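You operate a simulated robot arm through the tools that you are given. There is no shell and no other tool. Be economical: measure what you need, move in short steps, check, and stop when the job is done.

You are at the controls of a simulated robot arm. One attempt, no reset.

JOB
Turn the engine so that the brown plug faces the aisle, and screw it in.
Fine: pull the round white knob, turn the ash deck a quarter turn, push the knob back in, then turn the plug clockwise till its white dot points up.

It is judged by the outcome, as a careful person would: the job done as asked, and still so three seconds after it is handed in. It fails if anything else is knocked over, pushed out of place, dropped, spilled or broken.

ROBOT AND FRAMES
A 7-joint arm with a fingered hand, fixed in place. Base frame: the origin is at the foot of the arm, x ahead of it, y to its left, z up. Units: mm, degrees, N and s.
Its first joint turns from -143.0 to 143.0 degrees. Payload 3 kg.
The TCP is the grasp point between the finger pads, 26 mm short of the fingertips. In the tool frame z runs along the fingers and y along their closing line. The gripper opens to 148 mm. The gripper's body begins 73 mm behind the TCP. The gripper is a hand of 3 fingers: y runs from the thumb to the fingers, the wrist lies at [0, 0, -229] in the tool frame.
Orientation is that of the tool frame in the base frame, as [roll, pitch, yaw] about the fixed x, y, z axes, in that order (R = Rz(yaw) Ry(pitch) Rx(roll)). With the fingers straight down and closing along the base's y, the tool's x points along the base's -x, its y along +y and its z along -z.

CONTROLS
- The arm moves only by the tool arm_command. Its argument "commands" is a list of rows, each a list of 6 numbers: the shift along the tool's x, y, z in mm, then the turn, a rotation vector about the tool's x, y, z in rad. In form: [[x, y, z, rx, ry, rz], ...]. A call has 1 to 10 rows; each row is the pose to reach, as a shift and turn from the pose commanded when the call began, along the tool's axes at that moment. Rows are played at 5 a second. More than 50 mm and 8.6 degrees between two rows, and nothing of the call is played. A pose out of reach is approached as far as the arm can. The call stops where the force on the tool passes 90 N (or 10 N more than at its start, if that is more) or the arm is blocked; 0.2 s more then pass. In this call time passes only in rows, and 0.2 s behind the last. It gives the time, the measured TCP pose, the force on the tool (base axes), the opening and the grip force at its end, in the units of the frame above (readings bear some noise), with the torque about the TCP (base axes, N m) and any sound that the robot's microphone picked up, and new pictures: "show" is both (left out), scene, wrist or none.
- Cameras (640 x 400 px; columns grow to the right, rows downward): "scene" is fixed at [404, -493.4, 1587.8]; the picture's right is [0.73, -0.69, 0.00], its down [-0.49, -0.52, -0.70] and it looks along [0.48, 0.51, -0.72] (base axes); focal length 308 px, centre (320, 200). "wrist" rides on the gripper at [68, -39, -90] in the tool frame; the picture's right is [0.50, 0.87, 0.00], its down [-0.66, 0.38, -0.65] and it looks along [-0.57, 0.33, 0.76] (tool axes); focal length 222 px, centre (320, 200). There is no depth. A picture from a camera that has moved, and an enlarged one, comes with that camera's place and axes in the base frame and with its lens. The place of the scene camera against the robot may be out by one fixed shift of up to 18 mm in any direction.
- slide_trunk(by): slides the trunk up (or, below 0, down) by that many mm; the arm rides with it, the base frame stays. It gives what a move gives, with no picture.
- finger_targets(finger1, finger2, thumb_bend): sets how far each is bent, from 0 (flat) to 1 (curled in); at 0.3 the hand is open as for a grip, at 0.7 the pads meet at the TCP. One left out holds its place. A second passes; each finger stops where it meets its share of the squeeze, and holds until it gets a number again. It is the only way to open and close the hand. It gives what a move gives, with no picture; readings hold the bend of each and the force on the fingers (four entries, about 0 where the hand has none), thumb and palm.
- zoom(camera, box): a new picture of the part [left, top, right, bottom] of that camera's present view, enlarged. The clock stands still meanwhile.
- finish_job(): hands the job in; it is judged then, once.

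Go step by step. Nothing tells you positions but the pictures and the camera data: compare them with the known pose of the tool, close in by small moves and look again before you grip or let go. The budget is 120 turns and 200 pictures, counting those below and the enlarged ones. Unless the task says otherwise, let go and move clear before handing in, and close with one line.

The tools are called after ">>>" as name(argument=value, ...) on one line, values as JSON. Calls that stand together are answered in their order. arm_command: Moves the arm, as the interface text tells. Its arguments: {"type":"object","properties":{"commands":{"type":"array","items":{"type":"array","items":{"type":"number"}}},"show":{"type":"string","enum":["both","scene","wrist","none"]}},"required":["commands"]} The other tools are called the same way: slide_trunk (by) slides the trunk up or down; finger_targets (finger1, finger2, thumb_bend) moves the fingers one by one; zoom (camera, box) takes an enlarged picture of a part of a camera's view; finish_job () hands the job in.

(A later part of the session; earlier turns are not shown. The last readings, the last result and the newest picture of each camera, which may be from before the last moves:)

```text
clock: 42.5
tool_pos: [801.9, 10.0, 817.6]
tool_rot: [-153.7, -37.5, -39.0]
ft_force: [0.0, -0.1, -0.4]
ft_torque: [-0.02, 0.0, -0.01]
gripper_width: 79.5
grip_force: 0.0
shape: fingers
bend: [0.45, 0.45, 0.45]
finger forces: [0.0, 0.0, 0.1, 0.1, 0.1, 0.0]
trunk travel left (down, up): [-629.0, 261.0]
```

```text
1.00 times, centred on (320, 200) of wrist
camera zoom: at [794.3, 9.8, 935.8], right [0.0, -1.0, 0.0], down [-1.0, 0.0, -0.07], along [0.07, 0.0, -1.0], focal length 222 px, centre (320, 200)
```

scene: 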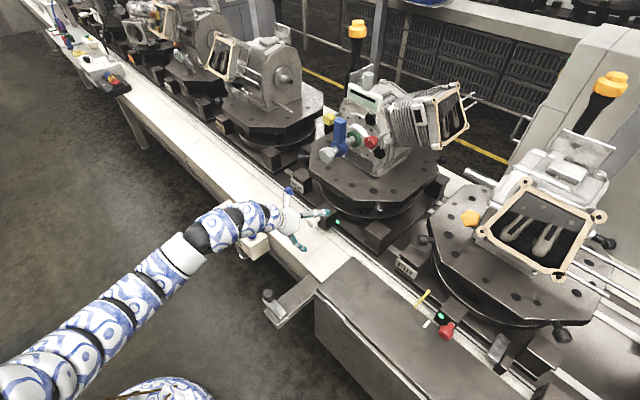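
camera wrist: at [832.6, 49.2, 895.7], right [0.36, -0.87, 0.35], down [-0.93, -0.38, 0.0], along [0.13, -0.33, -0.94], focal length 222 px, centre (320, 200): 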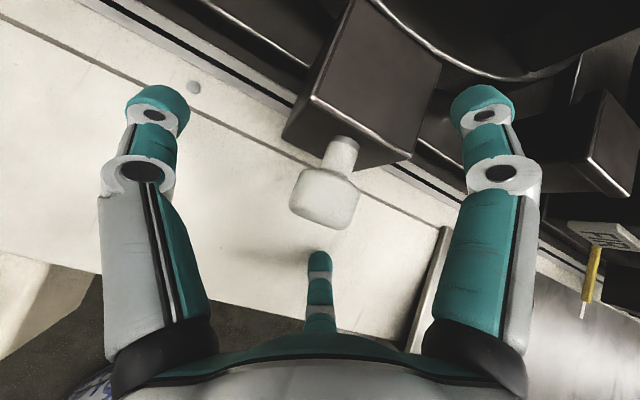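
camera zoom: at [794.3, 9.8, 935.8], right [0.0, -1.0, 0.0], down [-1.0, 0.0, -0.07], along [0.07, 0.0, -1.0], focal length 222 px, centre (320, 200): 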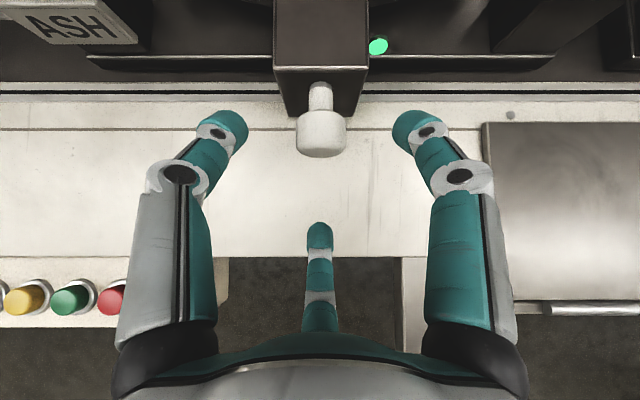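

Now the hand is symmetric about the knob. Advancing to straddle the head and closing.

>>> arm_command(commands=[[2, -1.2, 17, 0, 0, 0], [4, -2.4, 34, 0, 0, 0], [5, -3, 49, 0, 0, 0]], show="none")

>>> finger_targets(finger1=0.7, finger2=0.7, thumb_bend=0.7)

>>> zoom(camera="wrist", box=[180, 60, 460, 300])

```text
clock: 43.2
tool_pos: [842.1, 11.6, 785.9]
tool_rot: [-153.7, -37.6, -39.1]
ft_force: [0.9, 0.5, 0.4]
ft_torque: [-0.01, -0.02, -0.02]
gripper_width: 78.9
grip_force: 0.1
shape: fingers
bend: [0.45, 0.45, 0.45]
finger forces: [0.0, 0.1, 0.0, 0.0, 0.1, 0.1]
trunk travel left (down, up): [-629.0, 261.0]
```

```text
clock: 44.2
tool_pos: [841.2, 12.6, 784.8]
tool_rot: [-153.6, -37.4, -39.0]
ft_force: [1.9, 4.1, -0.4]
ft_torque: [0.01, -0.03, 0.07]
gripper_width: 23.1
grip_force: 8.5
shape: fingers
bend: [0.62, 0.68, 0.65]
finger forces: [5.7, 1.2, 0.0, 0.0, 9.5, 0.0]
trunk travel left (down, up): [-629.0, 261.0]
```

```text
1.67 times, centred on (320, 180) of wrist
camera zoom: at [833.3, 11.1, 904.1], right [0.0, -1.0, 0.0], down [-1.0, 0.0, -0.07], along [0.07, 0.0, -1.0], focal length 370 px, centre (320, 233)
```

zoom: 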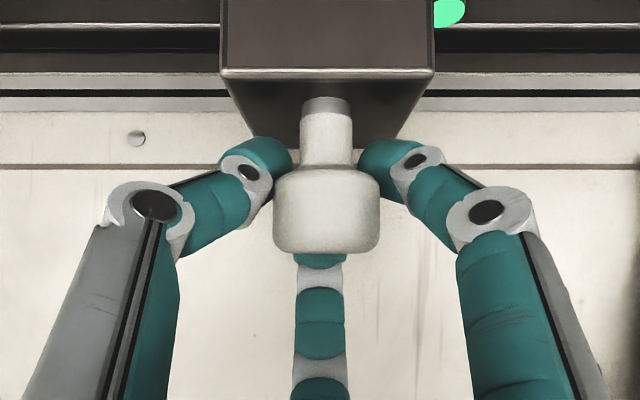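

Both upper fingers hook behind the knob's head. Pulling it straight out along −x in small steps.

>>> arm_command(commands=[[-3.1, 1.8, -3.5, 0, 0, 0], [-6.2, 3.6, -7, 0, 0, 0], [-9.2, 5.3, -10.5, 0, 0, 0], [-12.3, 7.1, -14, 0, 0, 0], [-15.4, 8.9, -17.6, 0, 0, 0], [-18.5, 10.7, -21.1, 0, 0, 0]], show="wrist")

```text
clock: 45.6
tool_pos: [811.5, 9.9, 786.2]
tool_rot: [-153.7, -37.5, -39.2]
ft_force: [14.1, 4.8, -10.1]
ft_torque: [0.04, 0.09, 0.1]
gripper_width: 23.1
grip_force: 9.6
shape: fingers
bend: [0.63, 0.69, 0.64]
finger forces: [6.7, 2.2, 0.0, 0.0, 9.9, 0.0]
trunk travel left (down, up): [-629.0, 261.0]
camera wrist: at [804.2, 10.2, 904.0], right [0.0, -1.0, 0.0], down [-1.0, 0.0, -0.07], along [0.07, 0.0, -1.0], focal length 222 px, centre (320, 200)
```

wrist: 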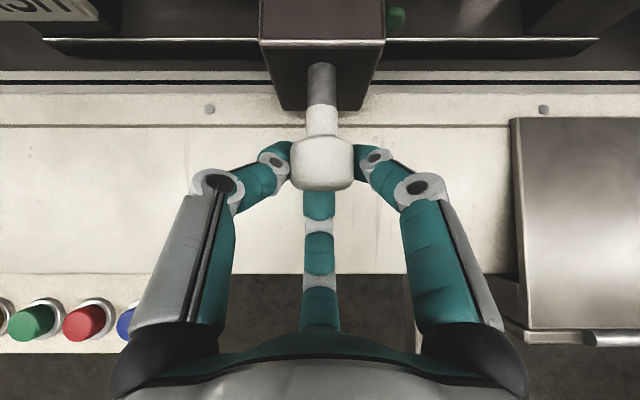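

The knob came out and the green light went dark. A little further to see whether it reaches a stop.

>>> arm_command(commands=[[-2.5, 1.4, -2.8, 0, 0, 0], [-4.9, 2.8, -5.6, 0, 0, 0]], show="wrist")

```text
clock: 46.2
tool_pos: [803.6, 10.9, 785.7]
tool_rot: [-153.7, -37.5, -39.1]
ft_force: [11.7, 2.9, -7.4]
ft_torque: [0.04, 0.05, 0.04]
gripper_width: 23.7
grip_force: 7.6
shape: fingers
bend: [0.63, 0.7, 0.64]
finger forces: [6.9, 0.0, 0.1, 0.1, 9.5, 0.0]
trunk travel left (down, up): [-629.0, 261.0]
camera wrist: at [796.1, 10.4, 904.5], right [0.0, -1.0, 0.0], down [-1.0, 0.0, -0.07], along [0.07, 0.0, -1.0], focal length 222 px, centre (320, 200)
```

wrist: 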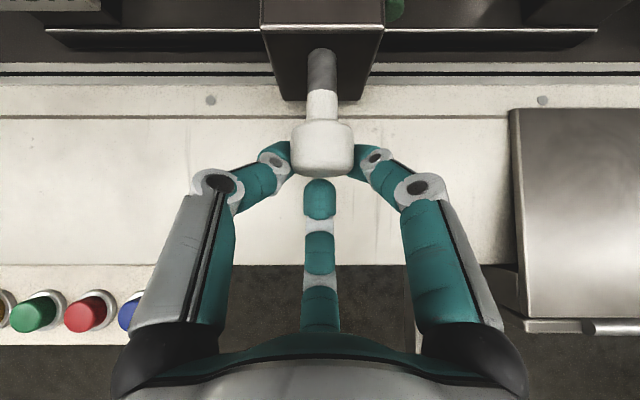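

It seems to be at its stop (head near x≈832). I'll release and check that it stays out.

>>> finger_targets(finger1=0.4, finger2=0.45, thumb_bend=0.4)

>>> zoom(camera="wrist", box=[180, 0, 460, 240])

```text
clock: 47.2
tool_pos: [803.4, 11.6, 786.1]
tool_rot: [-153.7, -37.5, -39.1]
ft_force: [0.1, -0.2, -0.1]
ft_torque: [0.02, 0.02, -0.02]
gripper_width: 94.6
grip_force: 0.1
shape: fingers
bend: [0.4, 0.45, 0.4]
finger forces: [0.0, 0.0, 0.1, 0.0, 0.0, 0.0]
trunk travel left (down, up): [-629.0, 261.0]
```

```text
1.67 times, centred on (320, 120) of wrist
camera zoom: at [794.9, 10.4, 905.0], right [0.0, -1.0, 0.0], down [-1.0, 0.0, -0.07], along [0.07, 0.0, -1.0], focal length 370 px, centre (320, 333)
```

zoom: 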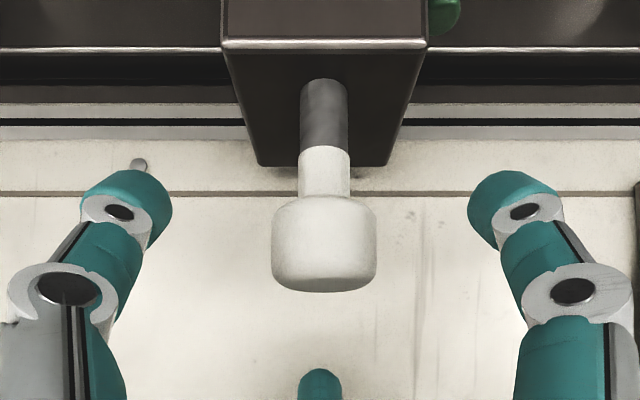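

The knob stays out. Now I back off, rise and move to the left front handle of the deck (near (960, 187, 909)) for a close look, turning the hand a little toward it.

>>> arm_command(commands=[[8, -12, -34, 0, 0, 0], [16, -25, -68, 0, 0, 0], [24, -37, -101, 0, 0, 0], [30, -77, -103, -0.035, 0.02, 0.041], [36, -117, -105, -0.07, 0.041, 0.083], [43, -157, -107, -0.106, 0.061, 0.125], [49, -197, -109, -0.142, 0.082, 0.166], [55, -237, -111, -0.177, 0.102, 0.207], [61, -276, -112, -0.213, 0.123, 0.249]], show="both")

```text
clock: 49.2
tool_pos: [861.4, 217.6, 998.3]
tool_rot: [-153.6, -37.6, -59.3]
ft_force: [0.0, -0.5, 0.2]
ft_torque: [-0.04, 0.03, -0.02]
gripper_width: 94.7
grip_force: 0.0
shape: fingers
bend: [0.4, 0.45, 0.4]
finger forces: [0.1, 0.1, 0.0, 0.0, 0.0, 0.0]
trunk travel left (down, up): [-629.0, 261.0]
camera wrist: at [853.6, 219.7, 1117.7], right [-0.34, -0.94, 0.0], down [-0.94, 0.34, -0.07], along [0.06, -0.02, -1.0], focal length 222 px, centre (320, 200)
```

scene: 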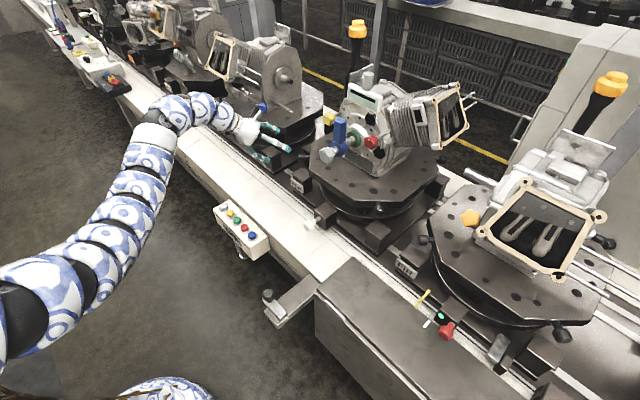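
wrist: 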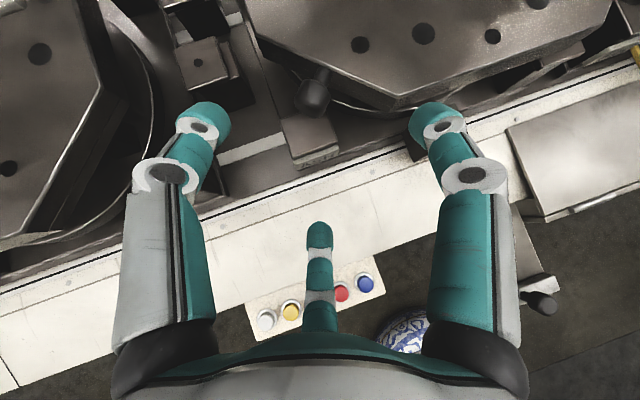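

The handle's ball is clear in view; I place it at about (962, 188, 910). I'll approach it along its own radial direction with the fingers straddling it, stopping short first.

>>> arm_command(commands=[[1, -8, 22, -0.053, 0.031, 0.062], [2, -16, 45, -0.107, 0.061, 0.124], [2.6, -23, 67, -0.16, 0.092, 0.186]], show="wrist")

```text
clock: 50.0
tool_pos: [860.8, 217.5, 998.8]
tool_rot: [-153.7, -37.6, -59.1]
ft_force: [-0.7, 0.5, 0.0]
ft_torque: [0.02, 0.0, -0.02]
gripper_width: 94.8
grip_force: 0.1
shape: fingers
bend: [0.4, 0.45, 0.4]
finger forces: [0.0, 0.0, 0.0, 0.0, 0.1, 0.0]
out of reach, approached as far as the arm can: row 1, 2, 3
trunk travel left (down, up): [-629.0, 261.0]
camera wrist: at [852.9, 219.5, 1117.2], right [-0.34, -0.94, 0.0], down [-0.94, 0.34, -0.07], along [0.06, -0.02, -1.0], focal length 222 px, centre (320, 200)
```

wrist: 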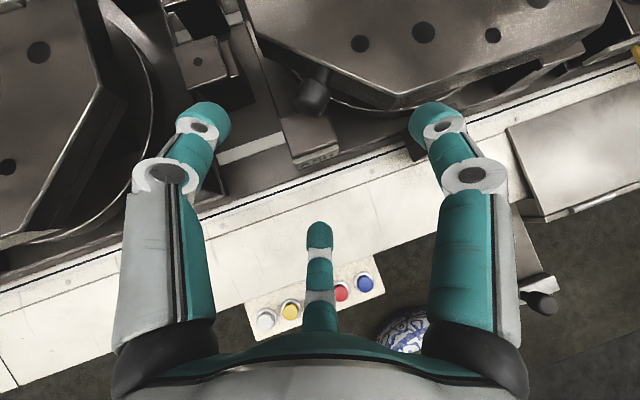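

It didn't move at all; probably the roll joint's other end. Trying the translation without the extra turn.

>>> arm_command(commands=[[1, -8, 22, 0, 0, 0], [2, -16, 45, 0, 0, 0], [2.6, -23, 67, 0, 0, 0]], show="wrist")

```text
clock: 50.9
tool_pos: [868.5, 215.6, 993.4]
tool_rot: [-153.7, -37.5, -58.9]
ft_force: [-0.2, -0.7, -0.5]
ft_torque: [0.0, -0.01, -0.04]
gripper_width: 94.9
grip_force: 0.0
shape: fingers
bend: [0.4, 0.45, 0.4]
finger forces: [0.0, 0.0, 0.1, 0.1, 0.1, 0.1]
out of reach, approached as far as the arm can: row 1, 2, 3
trunk travel left (down, up): [-629.0, 261.0]
camera wrist: at [862.0, 217.9, 1112.3], right [-0.34, -0.94, 0.0], down [-0.94, 0.34, -0.07], along [0.06, -0.02, -1.0], focal length 222 px, centre (320, 200)
```

wrist: 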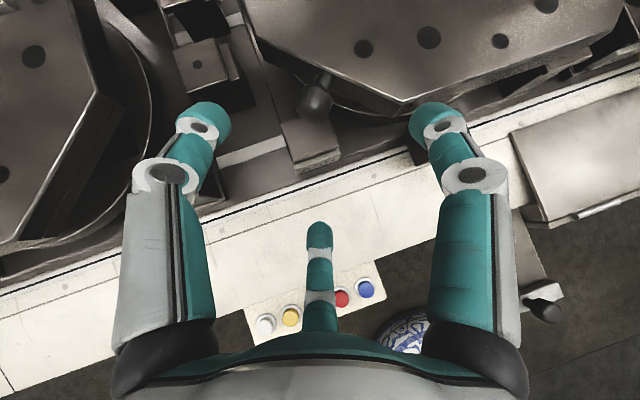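

It's a roll-joint limit. I only need to push the handle, so I'll roll the hand back 60° (restoring margin), close the fingers into a firm fist and use that beside the ball.

>>> arm_command(commands=[[0, 0, 0, 0, 0, -0.13], [0, 0, 0, 0, 0, -0.26], [0, 0, 0, 0, 0, -0.39], [0, 0, 0, 0, 0, -0.52], [0, 0, 0, 0, 0, -0.65], [0, 0, 0, 0, 0, -0.78], [0, 0, 0, 0, 0, -0.91], [0, 0, 0, 0, 0, -1.047]], show="none")

>>> finger_targets(finger1=0.75, finger2=0.75, thumb_bend=0.75)

>>> zoom(camera="wrist", box=[0, 0, 640, 400])

```text
clock: 52.6
tool_pos: [870.3, 215.6, 995.9]
tool_rot: [153.7, -37.5, 19.1]
ft_force: [0.5, 0.3, -0.5]
ft_torque: [0.04, 0.0, 0.02]
gripper_width: 94.8
grip_force: 0.1
shape: fingers
bend: [0.4, 0.45, 0.4]
finger forces: [0.0, 0.1, 0.0, 0.0, 0.1, 0.1]
trunk travel left (down, up): [-629.0, 261.0]
```

```text
clock: 53.6
tool_pos: [871.1, 215.8, 995.6]
tool_rot: [153.7, -37.5, 18.9]
ft_force: [0.6, 0.5, 0.3]
ft_torque: [-0.03, 0.0, -0.03]
gripper_width: 0.1
grip_force: 0.1
shape: fingers
bend: [0.72, 0.75, 0.71]
finger forces: [0.0, 0.0, 0.0, 0.0, 0.1, 0.0]
trunk travel left (down, up): [-629.0, 261.0]
```

```text
1.00 times, centred on (320, 200) of wrist
camera zoom: at [860.4, 290.7, 1086.6], right [0.41, -0.68, 0.61], down [-0.91, -0.37, 0.2], along [0.09, -0.63, -0.77], focal length 222 px, centre (320, 200)
```

zoom: 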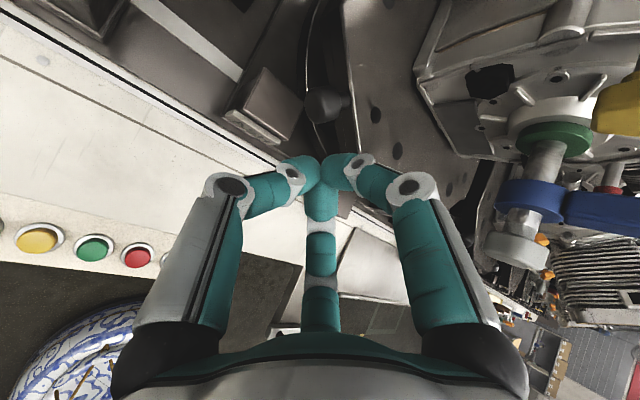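

Fist closed and the ball is in view at about (960, 190, 910). Moving to just above the spot behind the ball.

>>> arm_command(commands=[[23, -2, 23, 0, 0, 0], [46, -4, 46, 0, 0, 0], [68, -5.7, 69.7, 0, 0, 0]], show="both")

```text
clock: 54.5
tool_pos: [976.1, 228.3, 1005.7]
tool_rot: [154.8, -40.3, 18.3]
ft_force: [-0.9, -1.7, -2.3]
ft_torque: [-0.01, -0.16, 0.12]
gripper_width: 0.1
grip_force: 0.0
shape: fingers
bend: [0.72, 0.75, 0.71]
finger forces: [0.1, 0.0, 0.0, 0.0, 0.0, 0.0]
trunk travel left (down, up): [-629.0, 261.0]
camera wrist: at [963.0, 300.8, 1098.6], right [0.38, -0.7, 0.6], down [-0.92, -0.37, 0.15], along [0.12, -0.61, -0.78], focal length 222 px, centre (320, 200)
```

scene: 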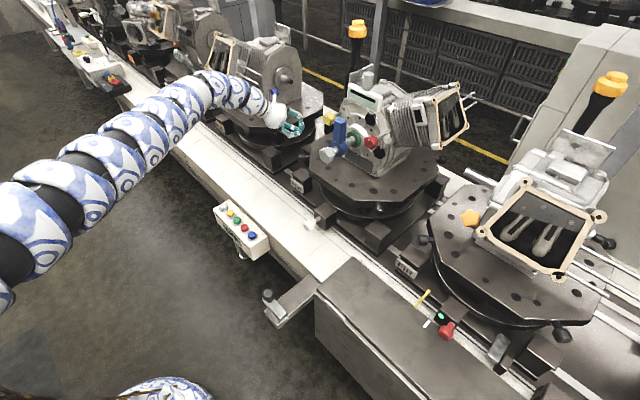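
wrist: 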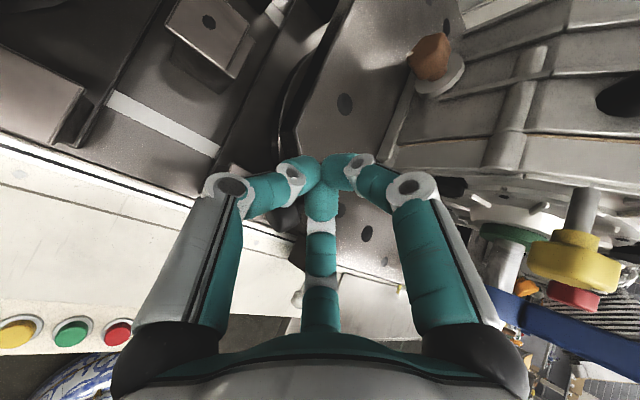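

>>> arm_command(commands=[[-16, -6, 15, 0, 0, 0], [-31, -12, 30, 0, 0, 0]], show="wrist")

>>> zoom(camera="scene", box=[220, 70, 400, 240])

```text
clock: 55.0
tool_pos: [962.1, 219.4, 962.7]
tool_rot: [153.6, -37.6, 19.0]
ft_force: [-0.1, 0.3, 0.0]
ft_torque: [-0.02, 0.01, 0.02]
gripper_width: 0.0
grip_force: 0.0
shape: fingers
bend: [0.72, 0.75, 0.71]
finger forces: [0.0, 0.0, 0.1, 0.0, 0.0, 0.0]
out of reach, approached as far as the arm can: row 2
trunk travel left (down, up): [-629.0, 261.0]
camera wrist: at [952.4, 293.5, 1054.5], right [0.41, -0.68, 0.61], down [-0.91, -0.37, 0.2], along [0.09, -0.63, -0.77], focal length 222 px, centre (320, 200)
```

wrist: 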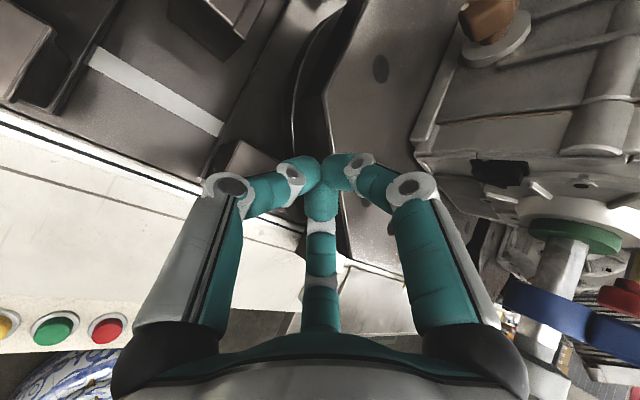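

```text
2.35 times, centred on (310, 155) of scene
camera zoom: at [404.0, -493.4, 1587.8], right [0.73, -0.69, 0.0], down [-0.49, -0.52, -0.7], along [0.48, 0.51, -0.72], focal length 724 px, centre (344, 306)
```

zoom: 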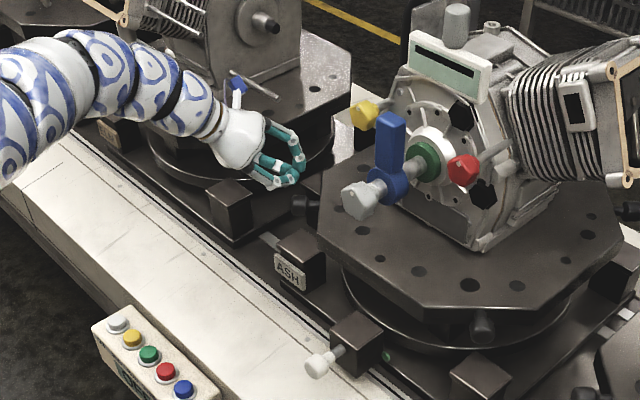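

I'm near maximum extension with this heading. I'll turn the hand to point straight forward and flatter (55° tilt), which shortens the wrist's reach.

>>> arm_command(commands=[[-1, 0, -2, 0.056, 0.096, -0.069], [-3, 1, -4, 0.111, 0.191, -0.137], [-4.4, 1.4, -6, 0.167, 0.287, -0.206]], show="wrist")

```text
clock: 55.9
tool_pos: [954.2, 218.8, 965.7]
tool_rot: [146.6, -46.1, 43.9]
ft_force: [0.2, -0.3, 0.2]
ft_torque: [-0.02, -0.04, 0.0]
gripper_width: 0.1
grip_force: 0.1
shape: fingers
bend: [0.72, 0.75, 0.71]
finger forces: [0.0, 0.1, 0.0, 0.0, 0.0, 0.1]
trunk travel left (down, up): [-629.0, 261.0]
camera wrist: at [903.4, 283.4, 1051.3], right [0.5, -0.52, 0.69], down [-0.75, -0.66, 0.05], along [0.43, -0.54, -0.72], focal length 222 px, centre (320, 200)
```

wrist: 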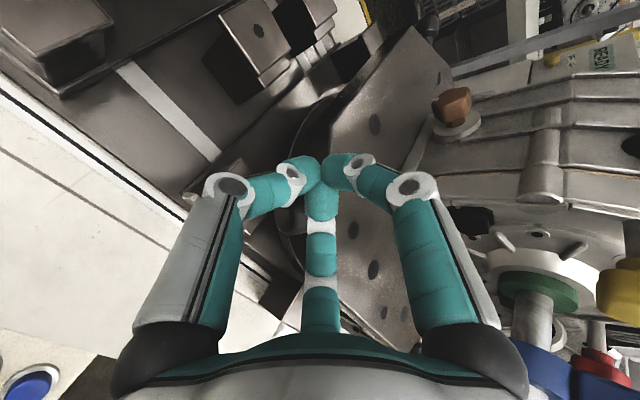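

Pose reached. Lowering the fist beside the ball on its far (+y) side.

>>> arm_command(commands=[[-8, -7, 12.5, 0, 0, 0], [-17, -14, 25, 0, 0, 0], [-25, -21, 37.7, 0, 0, 0]], show="wrist")

>>> zoom(camera="scene", box=[240, 110, 360, 220])

```text
clock: 56.6
tool_pos: [965.3, 226.3, 924.9]
tool_rot: [146.3, -46.4, 44.1]
ft_force: [-8.0, 4.1, 33.7]
ft_torque: [-0.98, 0.38, -0.29]
gripper_width: 0.0
grip_force: 17.0
shape: fingers
bend: [0.73, 0.75, 0.74]
finger forces: [0.1, 34.4, 0.0, 0.0, 0.0, 0.0]
trunk travel left (down, up): [-629.0, 261.0]
camera wrist: at [914.1, 290.5, 1009.7], right [0.5, -0.52, 0.69], down [-0.75, -0.66, 0.04], along [0.43, -0.54, -0.72], focal length 222 px, centre (320, 200)
```

wrist: 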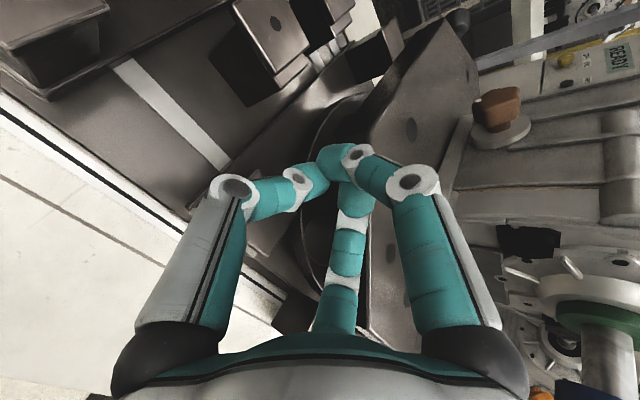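

```text
3.64 times, centred on (300, 165) of scene
camera zoom: at [404.0, -493.4, 1587.8], right [0.73, -0.69, 0.0], down [-0.49, -0.52, -0.7], along [0.48, 0.51, -0.72], focal length 1119 px, centre (393, 327)
```

zoom: 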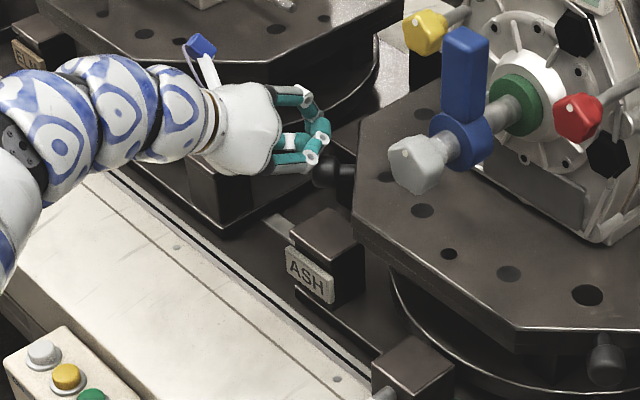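

Finger 2 came down on top of the ball. I'll lift, shift further to +y, and lower again.

>>> arm_command(commands=[[11, 6, -9, 0, 0, 0], [21, -13, -8, 0, 0, 0], [4, -24, 5, 0, 0, 0], [-3, -29, 12, 0, 0, 0]], show="wrist")

>>> zoom(camera="scene", box=[240, 110, 360, 220])

```text
clock: 57.6
tool_pos: [967.8, 248.2, 896.7]
tool_rot: [146.8, -46.1, 43.6]
ft_force: [0.2, 0.4, -0.3]
ft_torque: [0.01, 0.0, 0.03]
gripper_width: 0.2
grip_force: 0.0
shape: fingers
bend: [0.73, 0.75, 0.74]
finger forces: [0.0, 0.1, 0.1, 0.0, 0.1, 0.0]
trunk travel left (down, up): [-629.0, 261.0]
camera wrist: at [916.9, 313.5, 983.3], right [0.5, -0.52, 0.69], down [-0.75, -0.66, 0.05], along [0.43, -0.54, -0.72], focal length 222 px, centre (320, 200)
```

wrist: 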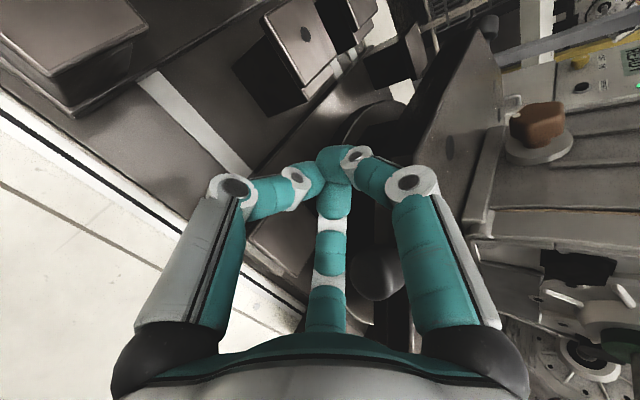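

```text
3.64 times, centred on (300, 165) of scene
camera zoom: at [404.0, -493.4, 1587.8], right [0.73, -0.69, 0.0], down [-0.49, -0.52, -0.7], along [0.48, 0.51, -0.72], focal length 1119 px, centre (393, 327)
```

zoom: 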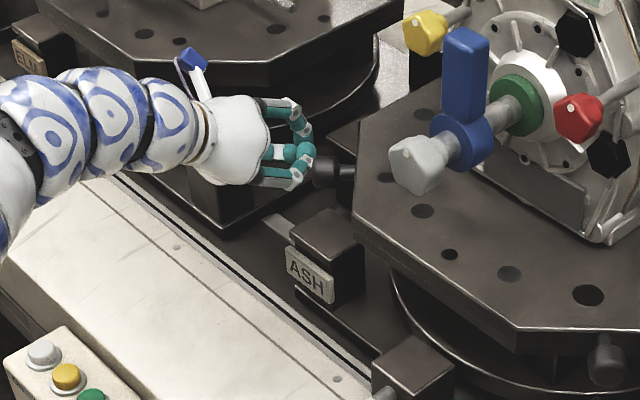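

The fist is now beside the ball at its height. Pushing gently along the arc (toward −y, slightly −x) to see the deck respond.

>>> arm_command(commands=[[-4.8, 8.8, -0.2, 0, 0, 0], [-9.6, 17.5, -0.4, 0, 0, 0], [-16.8, 23.4, -4.5, 0, 0, 0], [-24, 29.2, -8.6, 0, 0, 0], [-31, 35, -12.6, 0, 0, 0]], show="wrist")

>>> zoom(camera="scene", box=[240, 90, 460, 260])

```text
clock: 58.9
tool_pos: [949.4, 207.3, 898.5]
tool_rot: [146.8, -46.3, 43.8]
ft_force: [-30.4, 28.8, -2.8]
ft_torque: [0.15, 0.06, -1.08]
gripper_width: 0.6
grip_force: 20.2
shape: fingers
bend: [0.72, 0.74, 0.66]
finger forces: [0.0, 40.2, 0.0, 0.0, 0.0, 0.1]
trunk travel left (down, up): [-629.0, 261.0]
camera wrist: at [898.3, 271.2, 983.1], right [0.5, -0.52, 0.69], down [-0.75, -0.66, 0.05], along [0.43, -0.54, -0.72], focal length 222 px, centre (320, 200)
```

wrist: 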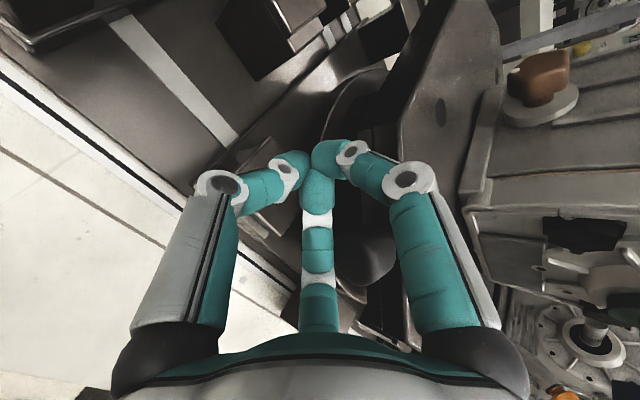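

```text
2.35 times, centred on (350, 175) of scene
camera zoom: at [404.0, -493.4, 1587.8], right [0.73, -0.69, 0.0], down [-0.49, -0.52, -0.7], along [0.48, 0.51, -0.72], focal length 724 px, centre (249, 259)
```

zoom: 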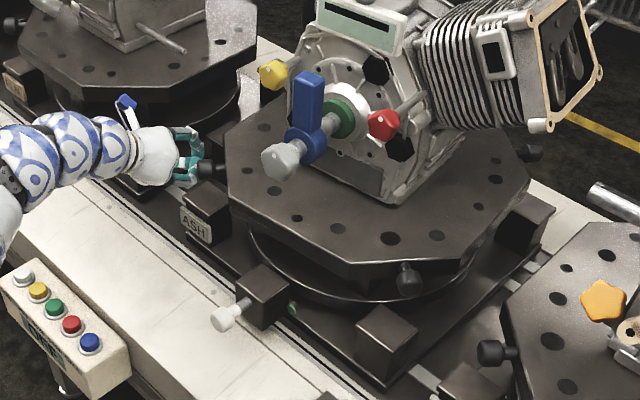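

The deck is turning (about 6°) and moves easily, but the tapered fist pushes the ball mostly inward. I'll back off and use a single straight finger (finger 1) as a peg with the others curled away.

>>> arm_command(commands=[[9.6, -17.5, 0.4, 0, 0, 0], [19, -35, 1, 0, 0, 0]], show="none")

>>> finger_targets(finger1=0.55, finger2=1.0, thumb_bend=1.0)

>>> zoom(camera="wrist", box=[0, 0, 640, 400])

```text
clock: 59.5
tool_pos: [952.3, 243.7, 899.3]
tool_rot: [146.5, -46.1, 43.8]
ft_force: [0.7, 0.7, 1.0]
ft_torque: [-0.01, 0.02, 0.0]
gripper_width: 0.1
grip_force: 0.1
shape: fingers
bend: [0.72, 0.75, 0.71]
finger forces: [0.1, 0.1, 0.1, 0.0, 0.1, 0.0]
trunk travel left (down, up): [-629.0, 261.0]
```

```text
clock: 60.5
tool_pos: [951.6, 243.2, 897.4]
tool_rot: [146.7, -46.0, 43.6]
ft_force: [-0.4, -0.1, -0.7]
ft_torque: [0.01, 0.01, 0.0]
gripper_width: 30.2
grip_force: 0.1
shape: fingers
bend: [0.55, 1.0, 0.9]
finger forces: [0.0, 0.0, 0.0, 0.0, 0.0, 0.0]
trunk travel left (down, up): [-629.0, 261.0]
```

```text
1.00 times, centred on (320, 200) of wrist
camera zoom: at [901.0, 307.3, 983.0], right [0.5, -0.52, 0.69], down [-0.75, -0.66, 0.05], along [0.43, -0.54, -0.72], focal length 222 px, centre (320, 200)
```

zoom: 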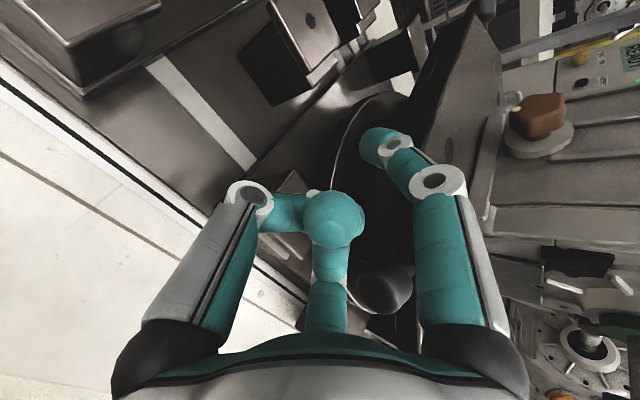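

Finger 1 now stands forward as a peg at ball height. Pushing −y with its side.

>>> arm_command(commands=[[-2.6, 9.1, 2.3, 0, 0, 0], [-7.4, 17.9, 2.1, 0, 0, 0], [-12.2, 26.6, 1.9, 0, 0, 0], [-17, 35.4, 1.7, 0, 0, 0], [-21.8, 44.2, 1.5, 0, 0, 0], [-26.6, 53, 1.3, 0, 0, 0]], show="wrist")

>>> zoom(camera="scene", box=[240, 90, 460, 260])

```text
clock: 61.9
tool_pos: [950.4, 193.1, 898.9]
tool_rot: [146.7, -46.3, 44.2]
ft_force: [-45.3, 38.8, 7.1]
ft_torque: [-0.5, -0.1, -1.52]
gripper_width: 30.7
grip_force: 29.7
shape: fingers
bend: [0.56, 1.0, 0.93]
finger forces: [3.3, 41.2, 0.1, 0.1, 16.0, 0.0]
trunk travel left (down, up): [-629.0, 261.0]
camera wrist: at [898.7, 256.8, 985.1], right [0.51, -0.52, 0.69], down [-0.75, -0.67, 0.05], along [0.43, -0.54, -0.72], focal length 222 px, centre (320, 200)
```

wrist: 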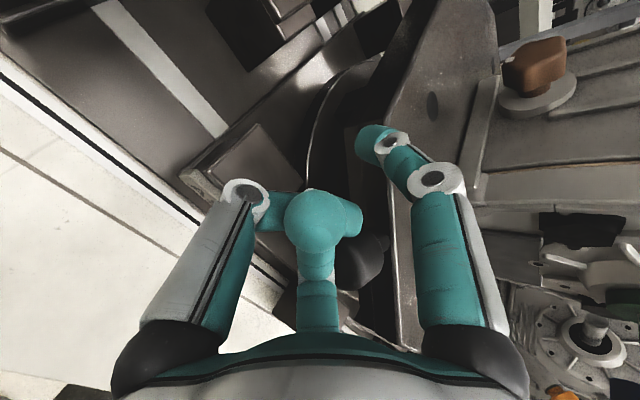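

```text
2.35 times, centred on (350, 175) of scene
camera zoom: at [404.0, -493.4, 1587.8], right [0.73, -0.69, 0.0], down [-0.49, -0.52, -0.7], along [0.48, 0.51, -0.72], focal length 724 px, centre (249, 259)
```

zoom: 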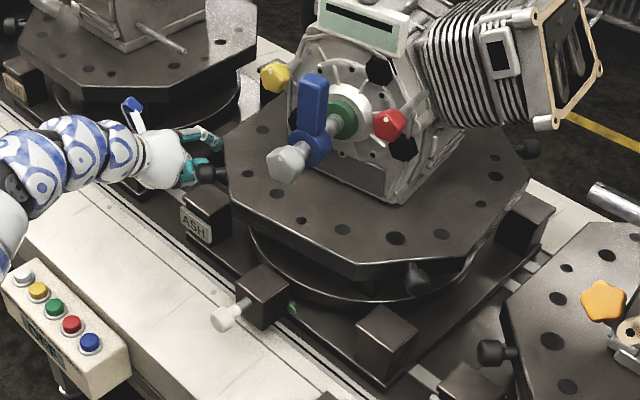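

Finger 2 still catches the ball's outer end. A straddling grip with the thumb's inner face behind the ball should push in the right direction; I'll back off and roll the hand to the symmetric grip used on the knob.

>>> arm_command(commands=[[8, -4, -28, 0, 0, 0], [15, -8, -55, 0, 0, 0], [23, -12, -83, 0, 0, 0]], show="none")

>>> finger_targets(finger1=0.35, finger2=0.35, thumb_bend=0.35)

>>> arm_command(commands=[[0, 0, 0, 0, 0, 0.13], [0, 0, 0, 0, 0, 0.26], [0, 0, 0, 0, 0, 0.39], [0, 0, 0, 0, 0, 0.52], [0, 0, 0, 0, 0, 0.65], [0, 0, 0, 0, 0, 0.78], [0, 0, 0, 0, 0, 0.91], [0, 0, 0, 0, 0, 1.047]], show="both")

```text
clock: 62.6
tool_pos: [896.8, 202.1, 957.2]
tool_rot: [146.5, -46.0, 43.9]
ft_force: [0.7, -0.1, -0.1]
ft_torque: [-0.02, -0.05, 0.01]
gripper_width: 33.2
grip_force: 0.0
shape: fingers
bend: [0.55, 1.0, 0.93]
finger forces: [0.1, 0.1, 0.0, 0.1, 0.1, 0.1]
trunk travel left (down, up): [-629.0, 261.0]
```

```text
clock: 63.6
tool_pos: [896.6, 203.7, 955.8]
tool_rot: [146.8, -46.1, 43.7]
ft_force: [0.3, -0.5, -0.7]
ft_torque: [0.05, -0.02, 0.02]
gripper_width: 110.5
grip_force: 0.0
shape: fingers
bend: [0.35, 0.35, 0.35]
finger forces: [0.0, 0.0, 0.0, 0.0, 0.0, 0.0]
trunk travel left (down, up): [-629.0, 261.0]
```

```text
clock: 65.5
tool_pos: [895.2, 203.9, 956.7]
tool_rot: [-143.1, -43.6, -46.1]
ft_force: [-0.4, -0.2, 0.1]
ft_torque: [0.02, 0.01, 0.01]
gripper_width: 110.6
grip_force: 0.0
shape: fingers
bend: [0.35, 0.35, 0.35]
finger forces: [0.1, 0.0, 0.0, 0.0, 0.0, 0.0]
trunk travel left (down, up): [-629.0, 261.0]
camera wrist: at [868.0, 199.9, 1072.3], right [0.0, -1.0, -0.03], down [-0.97, 0.01, -0.24], along [0.24, 0.03, -0.97], focal length 222 px, centre (320, 200)
```

scene: 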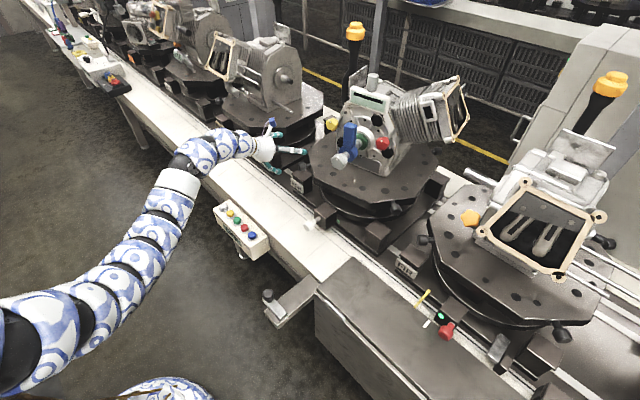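
wrist: 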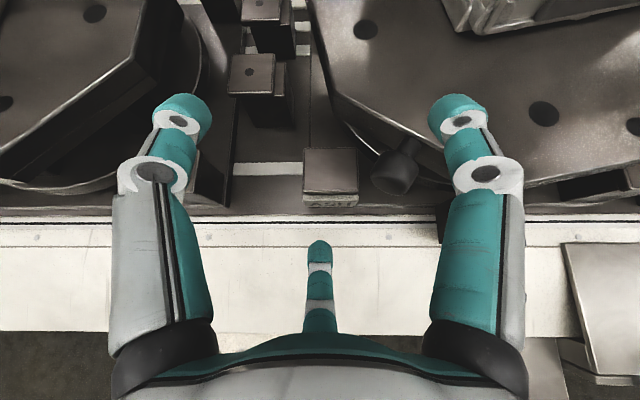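

The deck has turned about 11° (ball now near (931, 147)). I'll open finger 1 flat, keep the thumb half bent, and slide in so the ball sits between them.

>>> finger_targets(finger1=0.0, finger2=0.3, thumb_bend=0.45)

>>> arm_command(commands=[[6, 26, -2, 0, 0, 0], [11.8, 52.5, -4.7, 0, 0, 0], [10.6, 53.5, 8.7, 0, 0, 0], [9.4, 54.5, 22, 0, 0, 0], [8.2, 55.6, 35.5, 0, 0, 0]], show="wrist")

>>> zoom(camera="scene", box=[240, 90, 460, 260])

```text
clock: 66.5
tool_pos: [896.3, 204.5, 956.0]
tool_rot: [-143.2, -43.6, -45.9]
ft_force: [0.6, -0.1, 0.5]
ft_torque: [-0.01, -0.02, -0.01]
gripper_width: 135.0
grip_force: 0.0
shape: fingers
bend: [0.0, 0.3, 0.45]
finger forces: [0.0, 0.0, 0.0, 0.0, 0.0, 0.1]
trunk travel left (down, up): [-629.0, 261.0]
```

```text
clock: 67.7
tool_pos: [913.3, 153.9, 919.7]
tool_rot: [-143.1, -43.6, -45.9]
ft_force: [0.2, -0.1, -1.2]
ft_torque: [-0.02, -0.04, 0.0]
gripper_width: 134.8
grip_force: 0.0
shape: fingers
bend: [0.0, 0.3, 0.45]
finger forces: [0.0, 0.1, 0.0, 0.0, 0.1, 0.0]
trunk travel left (down, up): [-629.0, 261.0]
camera wrist: at [884.6, 149.9, 1034.6], right [0.0, -1.0, -0.03], down [-0.97, 0.01, -0.24], along [0.24, 0.03, -0.97], focal length 222 px, centre (320, 200)
```

wrist: 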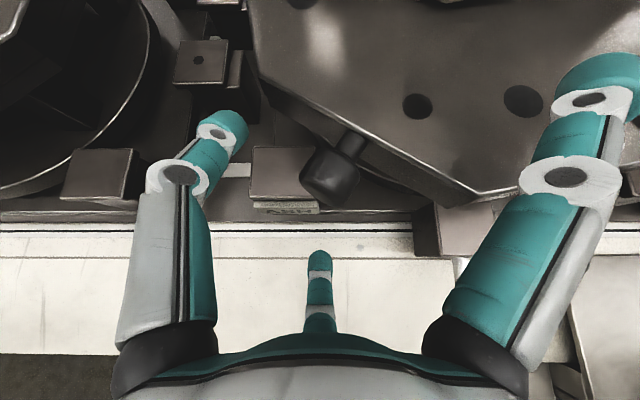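

```text
2.35 times, centred on (350, 175) of scene
camera zoom: at [404.0, -493.4, 1587.8], right [0.73, -0.69, 0.0], down [-0.49, -0.52, -0.7], along [0.48, 0.51, -0.72], focal length 724 px, centre (249, 259)
```

zoom: 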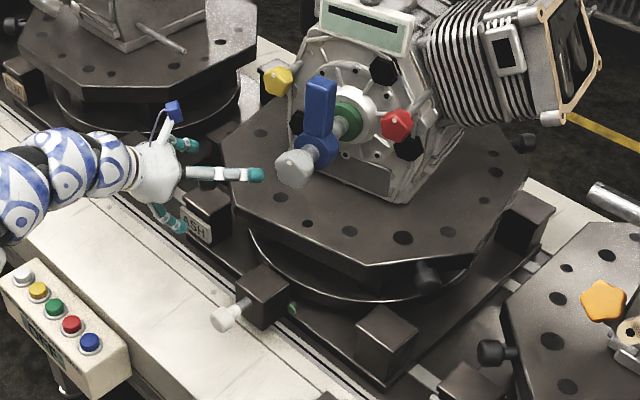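

The ball is nicely between thumb and finger 1. Sweeping the hand along the arc, turning it a little as it goes.

>>> arm_command(commands=[[11, 19.1, -1.2, 0, 0, 0], [16.4, 41.1, -11.3, 0.034, -0.021, -0.028], [23.9, 64.4, -19.9, 0.07, -0.044, -0.058], [33.4, 88, -26.4, 0.106, -0.067, -0.089], [44.5, 111.4, -30.7, 0.142, -0.09, -0.119], [57, 134.3, -32.9, 0.178, -0.112, -0.149]], show="both")

```text
clock: 69.0
tool_pos: [876.1, 10.1, 918.5]
tool_rot: [-143.1, -43.6, -31.1]
ft_force: [0.1, 0.0, 0.2]
ft_torque: [-0.01, 0.0, 0.01]
gripper_width: 134.7
grip_force: 0.0
shape: fingers
bend: [0.0, 0.3, 0.45]
finger forces: [0.0, 0.0, 0.0, 0.0, 0.0, 0.0]
trunk travel left (down, up): [-629.0, 261.0]
camera wrist: at [849.1, -2.2, 1033.2], right [0.26, -0.97, -0.03], down [-0.94, -0.24, -0.24], along [0.22, 0.09, -0.97], focal length 222 px, centre (320, 200)
```

scene: 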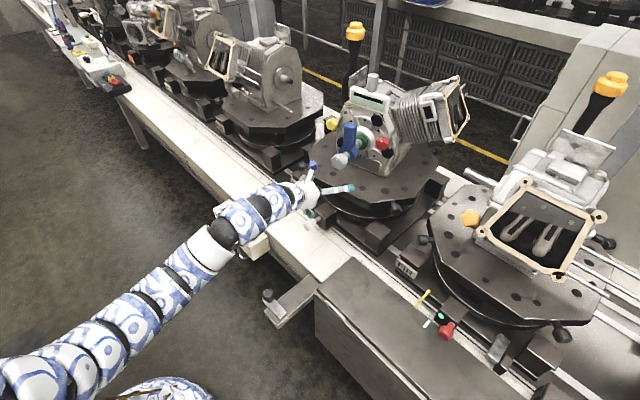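
wrist: 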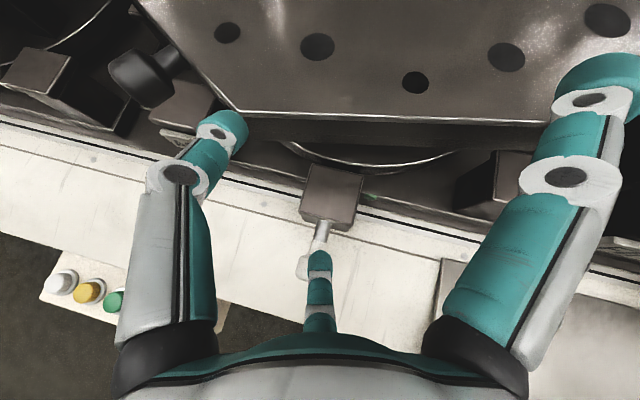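

The thumb slid past over the ball without catching it. I'll go back over the top and take a proper light grip on the ball, lower down.

>>> arm_command(commands=[[-2, -41, -12, -0.045, 0.028, 0.037], [-4, -82, -23.6, -0.089, 0.056, 0.075], [-20, -108, 5, -0.134, 0.084, 0.112], [-38, -133, 35, -0.178, 0.112, 0.149]], show="none")

>>> finger_targets(finger1=0.48, finger2=0.45, thumb_bend=0.42)

>>> zoom(camera="wrist", box=[0, 0, 640, 400])

```text
clock: 70.0
tool_pos: [889.1, 150.5, 929.0]
tool_rot: [-143.2, -43.6, -45.9]
ft_force: [-0.3, 0.2, -0.6]
ft_torque: [0.01, -0.01, 0.02]
gripper_width: 135.0
grip_force: 0.0
shape: fingers
bend: [0.0, 0.3, 0.45]
finger forces: [0.1, 0.0, 0.0, 0.1, 0.1, 0.1]
trunk travel left (down, up): [-629.0, 261.0]
```

```text
clock: 71.0
tool_pos: [889.1, 150.9, 928.2]
tool_rot: [-143.2, -43.6, -45.9]
ft_force: [-0.5, 0.4, -0.2]
ft_torque: [0.0, 0.0, 0.0]
gripper_width: 79.2
grip_force: 0.0
shape: fingers
bend: [0.48, 0.45, 0.42]
finger forces: [0.0, 0.0, 0.1, 0.0, 0.1, 0.1]
trunk travel left (down, up): [-629.0, 261.0]
```

```text
1.00 times, centred on (320, 200) of wrist
camera zoom: at [860.3, 145.4, 1043.8], right [0.0, -1.0, -0.03], down [-0.97, 0.01, -0.24], along [0.24, 0.03, -0.97], focal length 222 px, centre (320, 200)
```

zoom: 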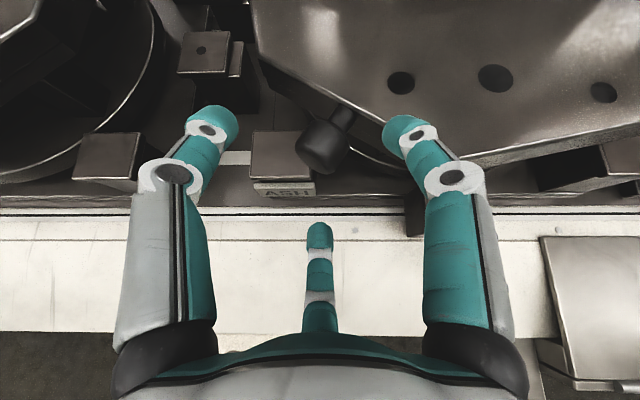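

I'll tuck finger 1 closer so it clears the deck edge, then slide in with the ball between it and the thumb, and close.

>>> finger_targets(finger1=0.6)

>>> arm_command(commands=[[7, 11.5, -0.3, 0, 0, 0], [6, 12.3, 12, 0, 0, 0], [5, 13, 24, 0, 0, 0], [4.5, 13.8, 36.4, 0, 0, 0]], show="wrist")

>>> zoom(camera="scene", box=[270, 130, 380, 230])

```text
clock: 72.0
tool_pos: [889.0, 149.1, 928.7]
tool_rot: [-143.2, -43.7, -45.9]
ft_force: [0.1, 0.9, -0.3]
ft_torque: [-0.01, 0.01, 0.03]
gripper_width: 61.2
grip_force: 0.1
shape: fingers
bend: [0.6, 0.45, 0.42]
finger forces: [0.0, 0.0, 0.1, 0.0, 0.1, 0.0]
trunk travel left (down, up): [-629.0, 261.0]
```

```text
clock: 73.0
tool_pos: [915.8, 137.5, 906.1]
tool_rot: [-143.3, -43.6, -45.8]
ft_force: [-10.4, 1.5, 2.2]
ft_torque: [-0.08, -0.09, -0.18]
gripper_width: 56.4
grip_force: 7.4
shape: fingers
bend: [0.64, 0.45, 0.42]
finger forces: [13.9, 0.0, 0.0, 0.0, 0.1, 0.0]
trunk travel left (down, up): [-629.0, 261.0]
camera wrist: at [887.6, 132.8, 1021.6], right [0.0, -1.0, -0.03], down [-0.97, 0.0, -0.24], along [0.24, 0.03, -0.97], focal length 222 px, centre (320, 200)
```

wrist: 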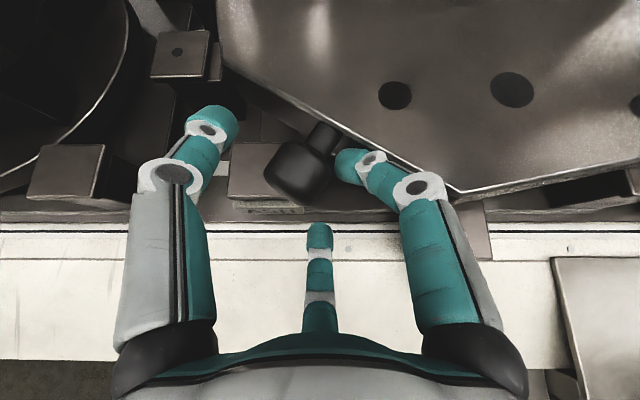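

```text
4.00 times, centred on (325, 180) of scene
camera zoom: at [404.0, -493.4, 1587.8], right [0.73, -0.69, 0.0], down [-0.49, -0.52, -0.7], along [0.48, 0.51, -0.72], focal length 1231 px, centre (300, 280)
```

zoom: 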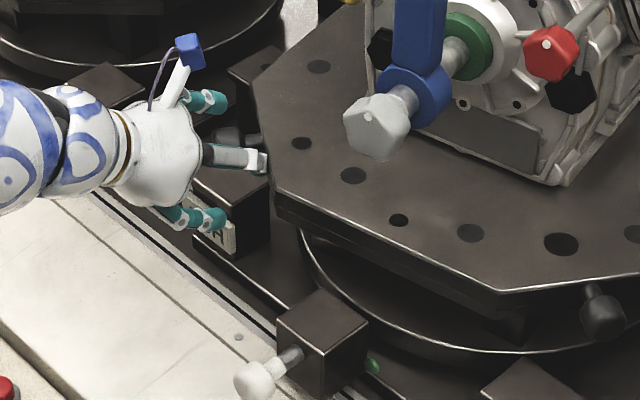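

The ball is between thumb and finger 1. Backing off a couple of mm and closing the thumb and finger 2 on it.

>>> arm_command(commands=[[-1, 0, -3, 0, 0, 0]], show="none")

>>> finger_targets(finger2=0.7, thumb_bend=0.7)

>>> zoom(camera="wrist", box=[160, 60, 480, 290])

```text
clock: 73.5
tool_pos: [914.8, 136.1, 907.2]
tool_rot: [-143.1, -43.7, -46.0]
ft_force: [-2.8, 1.9, -1.2]
ft_torque: [0.03, 0.05, -0.02]
gripper_width: 56.8
grip_force: 1.9
shape: fingers
bend: [0.64, 0.45, 0.42]
finger forces: [3.9, 0.1, 0.0, 0.0, 0.0, 0.0]
trunk travel left (down, up): [-629.0, 261.0]
```

```text
clock: 74.5
tool_pos: [912.3, 137.2, 909.6]
tool_rot: [-143.0, -43.7, -46.0]
ft_force: [-5.6, 7.6, 13.3]
ft_torque: [0.07, -0.15, -0.17]
gripper_width: 29.3
grip_force: 17.1
shape: fingers
bend: [0.62, 0.68, 0.63]
finger forces: [15.7, 2.0, 0.0, 0.0, 16.3, 0.1]
trunk travel left (down, up): [-629.0, 261.0]
```

```text
1.74 times, centred on (320, 175) of wrist
camera zoom: at [884.4, 133.1, 1024.5], right [0.0, -1.0, -0.03], down [-0.97, 0.0, -0.24], along [0.24, 0.03, -0.97], focal length 386 px, centre (320, 244)
```

zoom: 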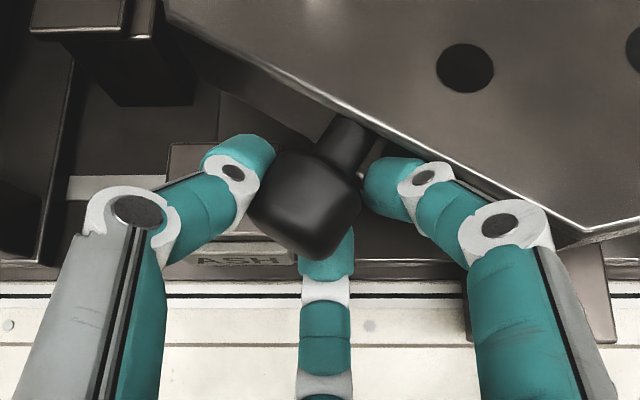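

A firm grip on the handle: thumb behind, finger 1 in front, finger 2 below. Now I swing it slowly along the arc, in half-steps.

>>> arm_command(commands=[[3.1, 11.8, -5.3, 0.022, -0.014, -0.018], [6.3, 23.7, -10.2, 0.044, -0.028, -0.037], [10, 35.4, -14.7, 0.066, -0.041, -0.055], [14.2, 47.2, -18.5, 0.088, -0.055, -0.074], [18.7, 59, -21.9, 0.11, -0.069, -0.092], [23.8, 70.7, -24.7, 0.131, -0.083, -0.11], [29.2, 82.4, -27.1, 0.153, -0.097, -0.128], [35, 94, -28.9, 0.174, -0.11, -0.146], [41.3, 105.4, -30.1, 0.196, -0.124, -0.164], [47.9, 116.8, -30.7, 0.217, -0.137, -0.182]], show="both")

```text
clock: 76.7
tool_pos: [877.4, 10.4, 906.4]
tool_rot: [-143.4, -43.8, -28.0]
ft_force: [-8.8, 2.0, 3.8]
ft_torque: [-0.06, -0.05, -0.07]
gripper_width: 26.6
grip_force: 10.6
shape: fingers
bend: [0.59, 0.68, 0.66]
finger forces: [11.5, 2.2, 0.1, 0.0, 8.3, 0.0]
trunk travel left (down, up): [-629.0, 261.0]
camera wrist: at [852.1, -2.6, 1022.1], right [0.31, -0.95, -0.03], down [-0.93, -0.3, -0.24], along [0.22, 0.1, -0.97], focal length 222 px, centre (320, 200)
```

scene: 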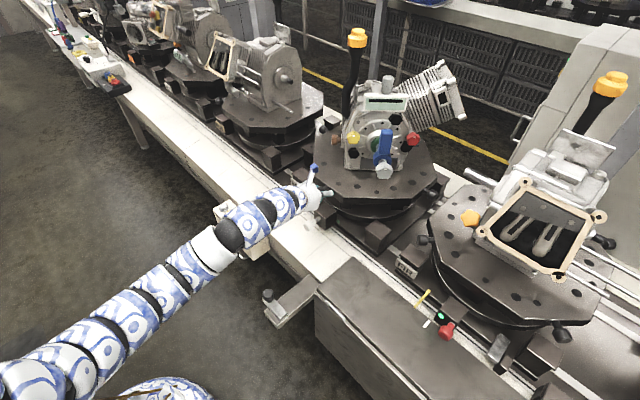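
wrist: 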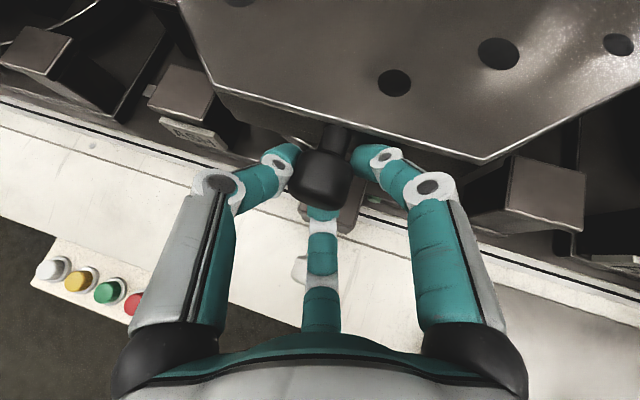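

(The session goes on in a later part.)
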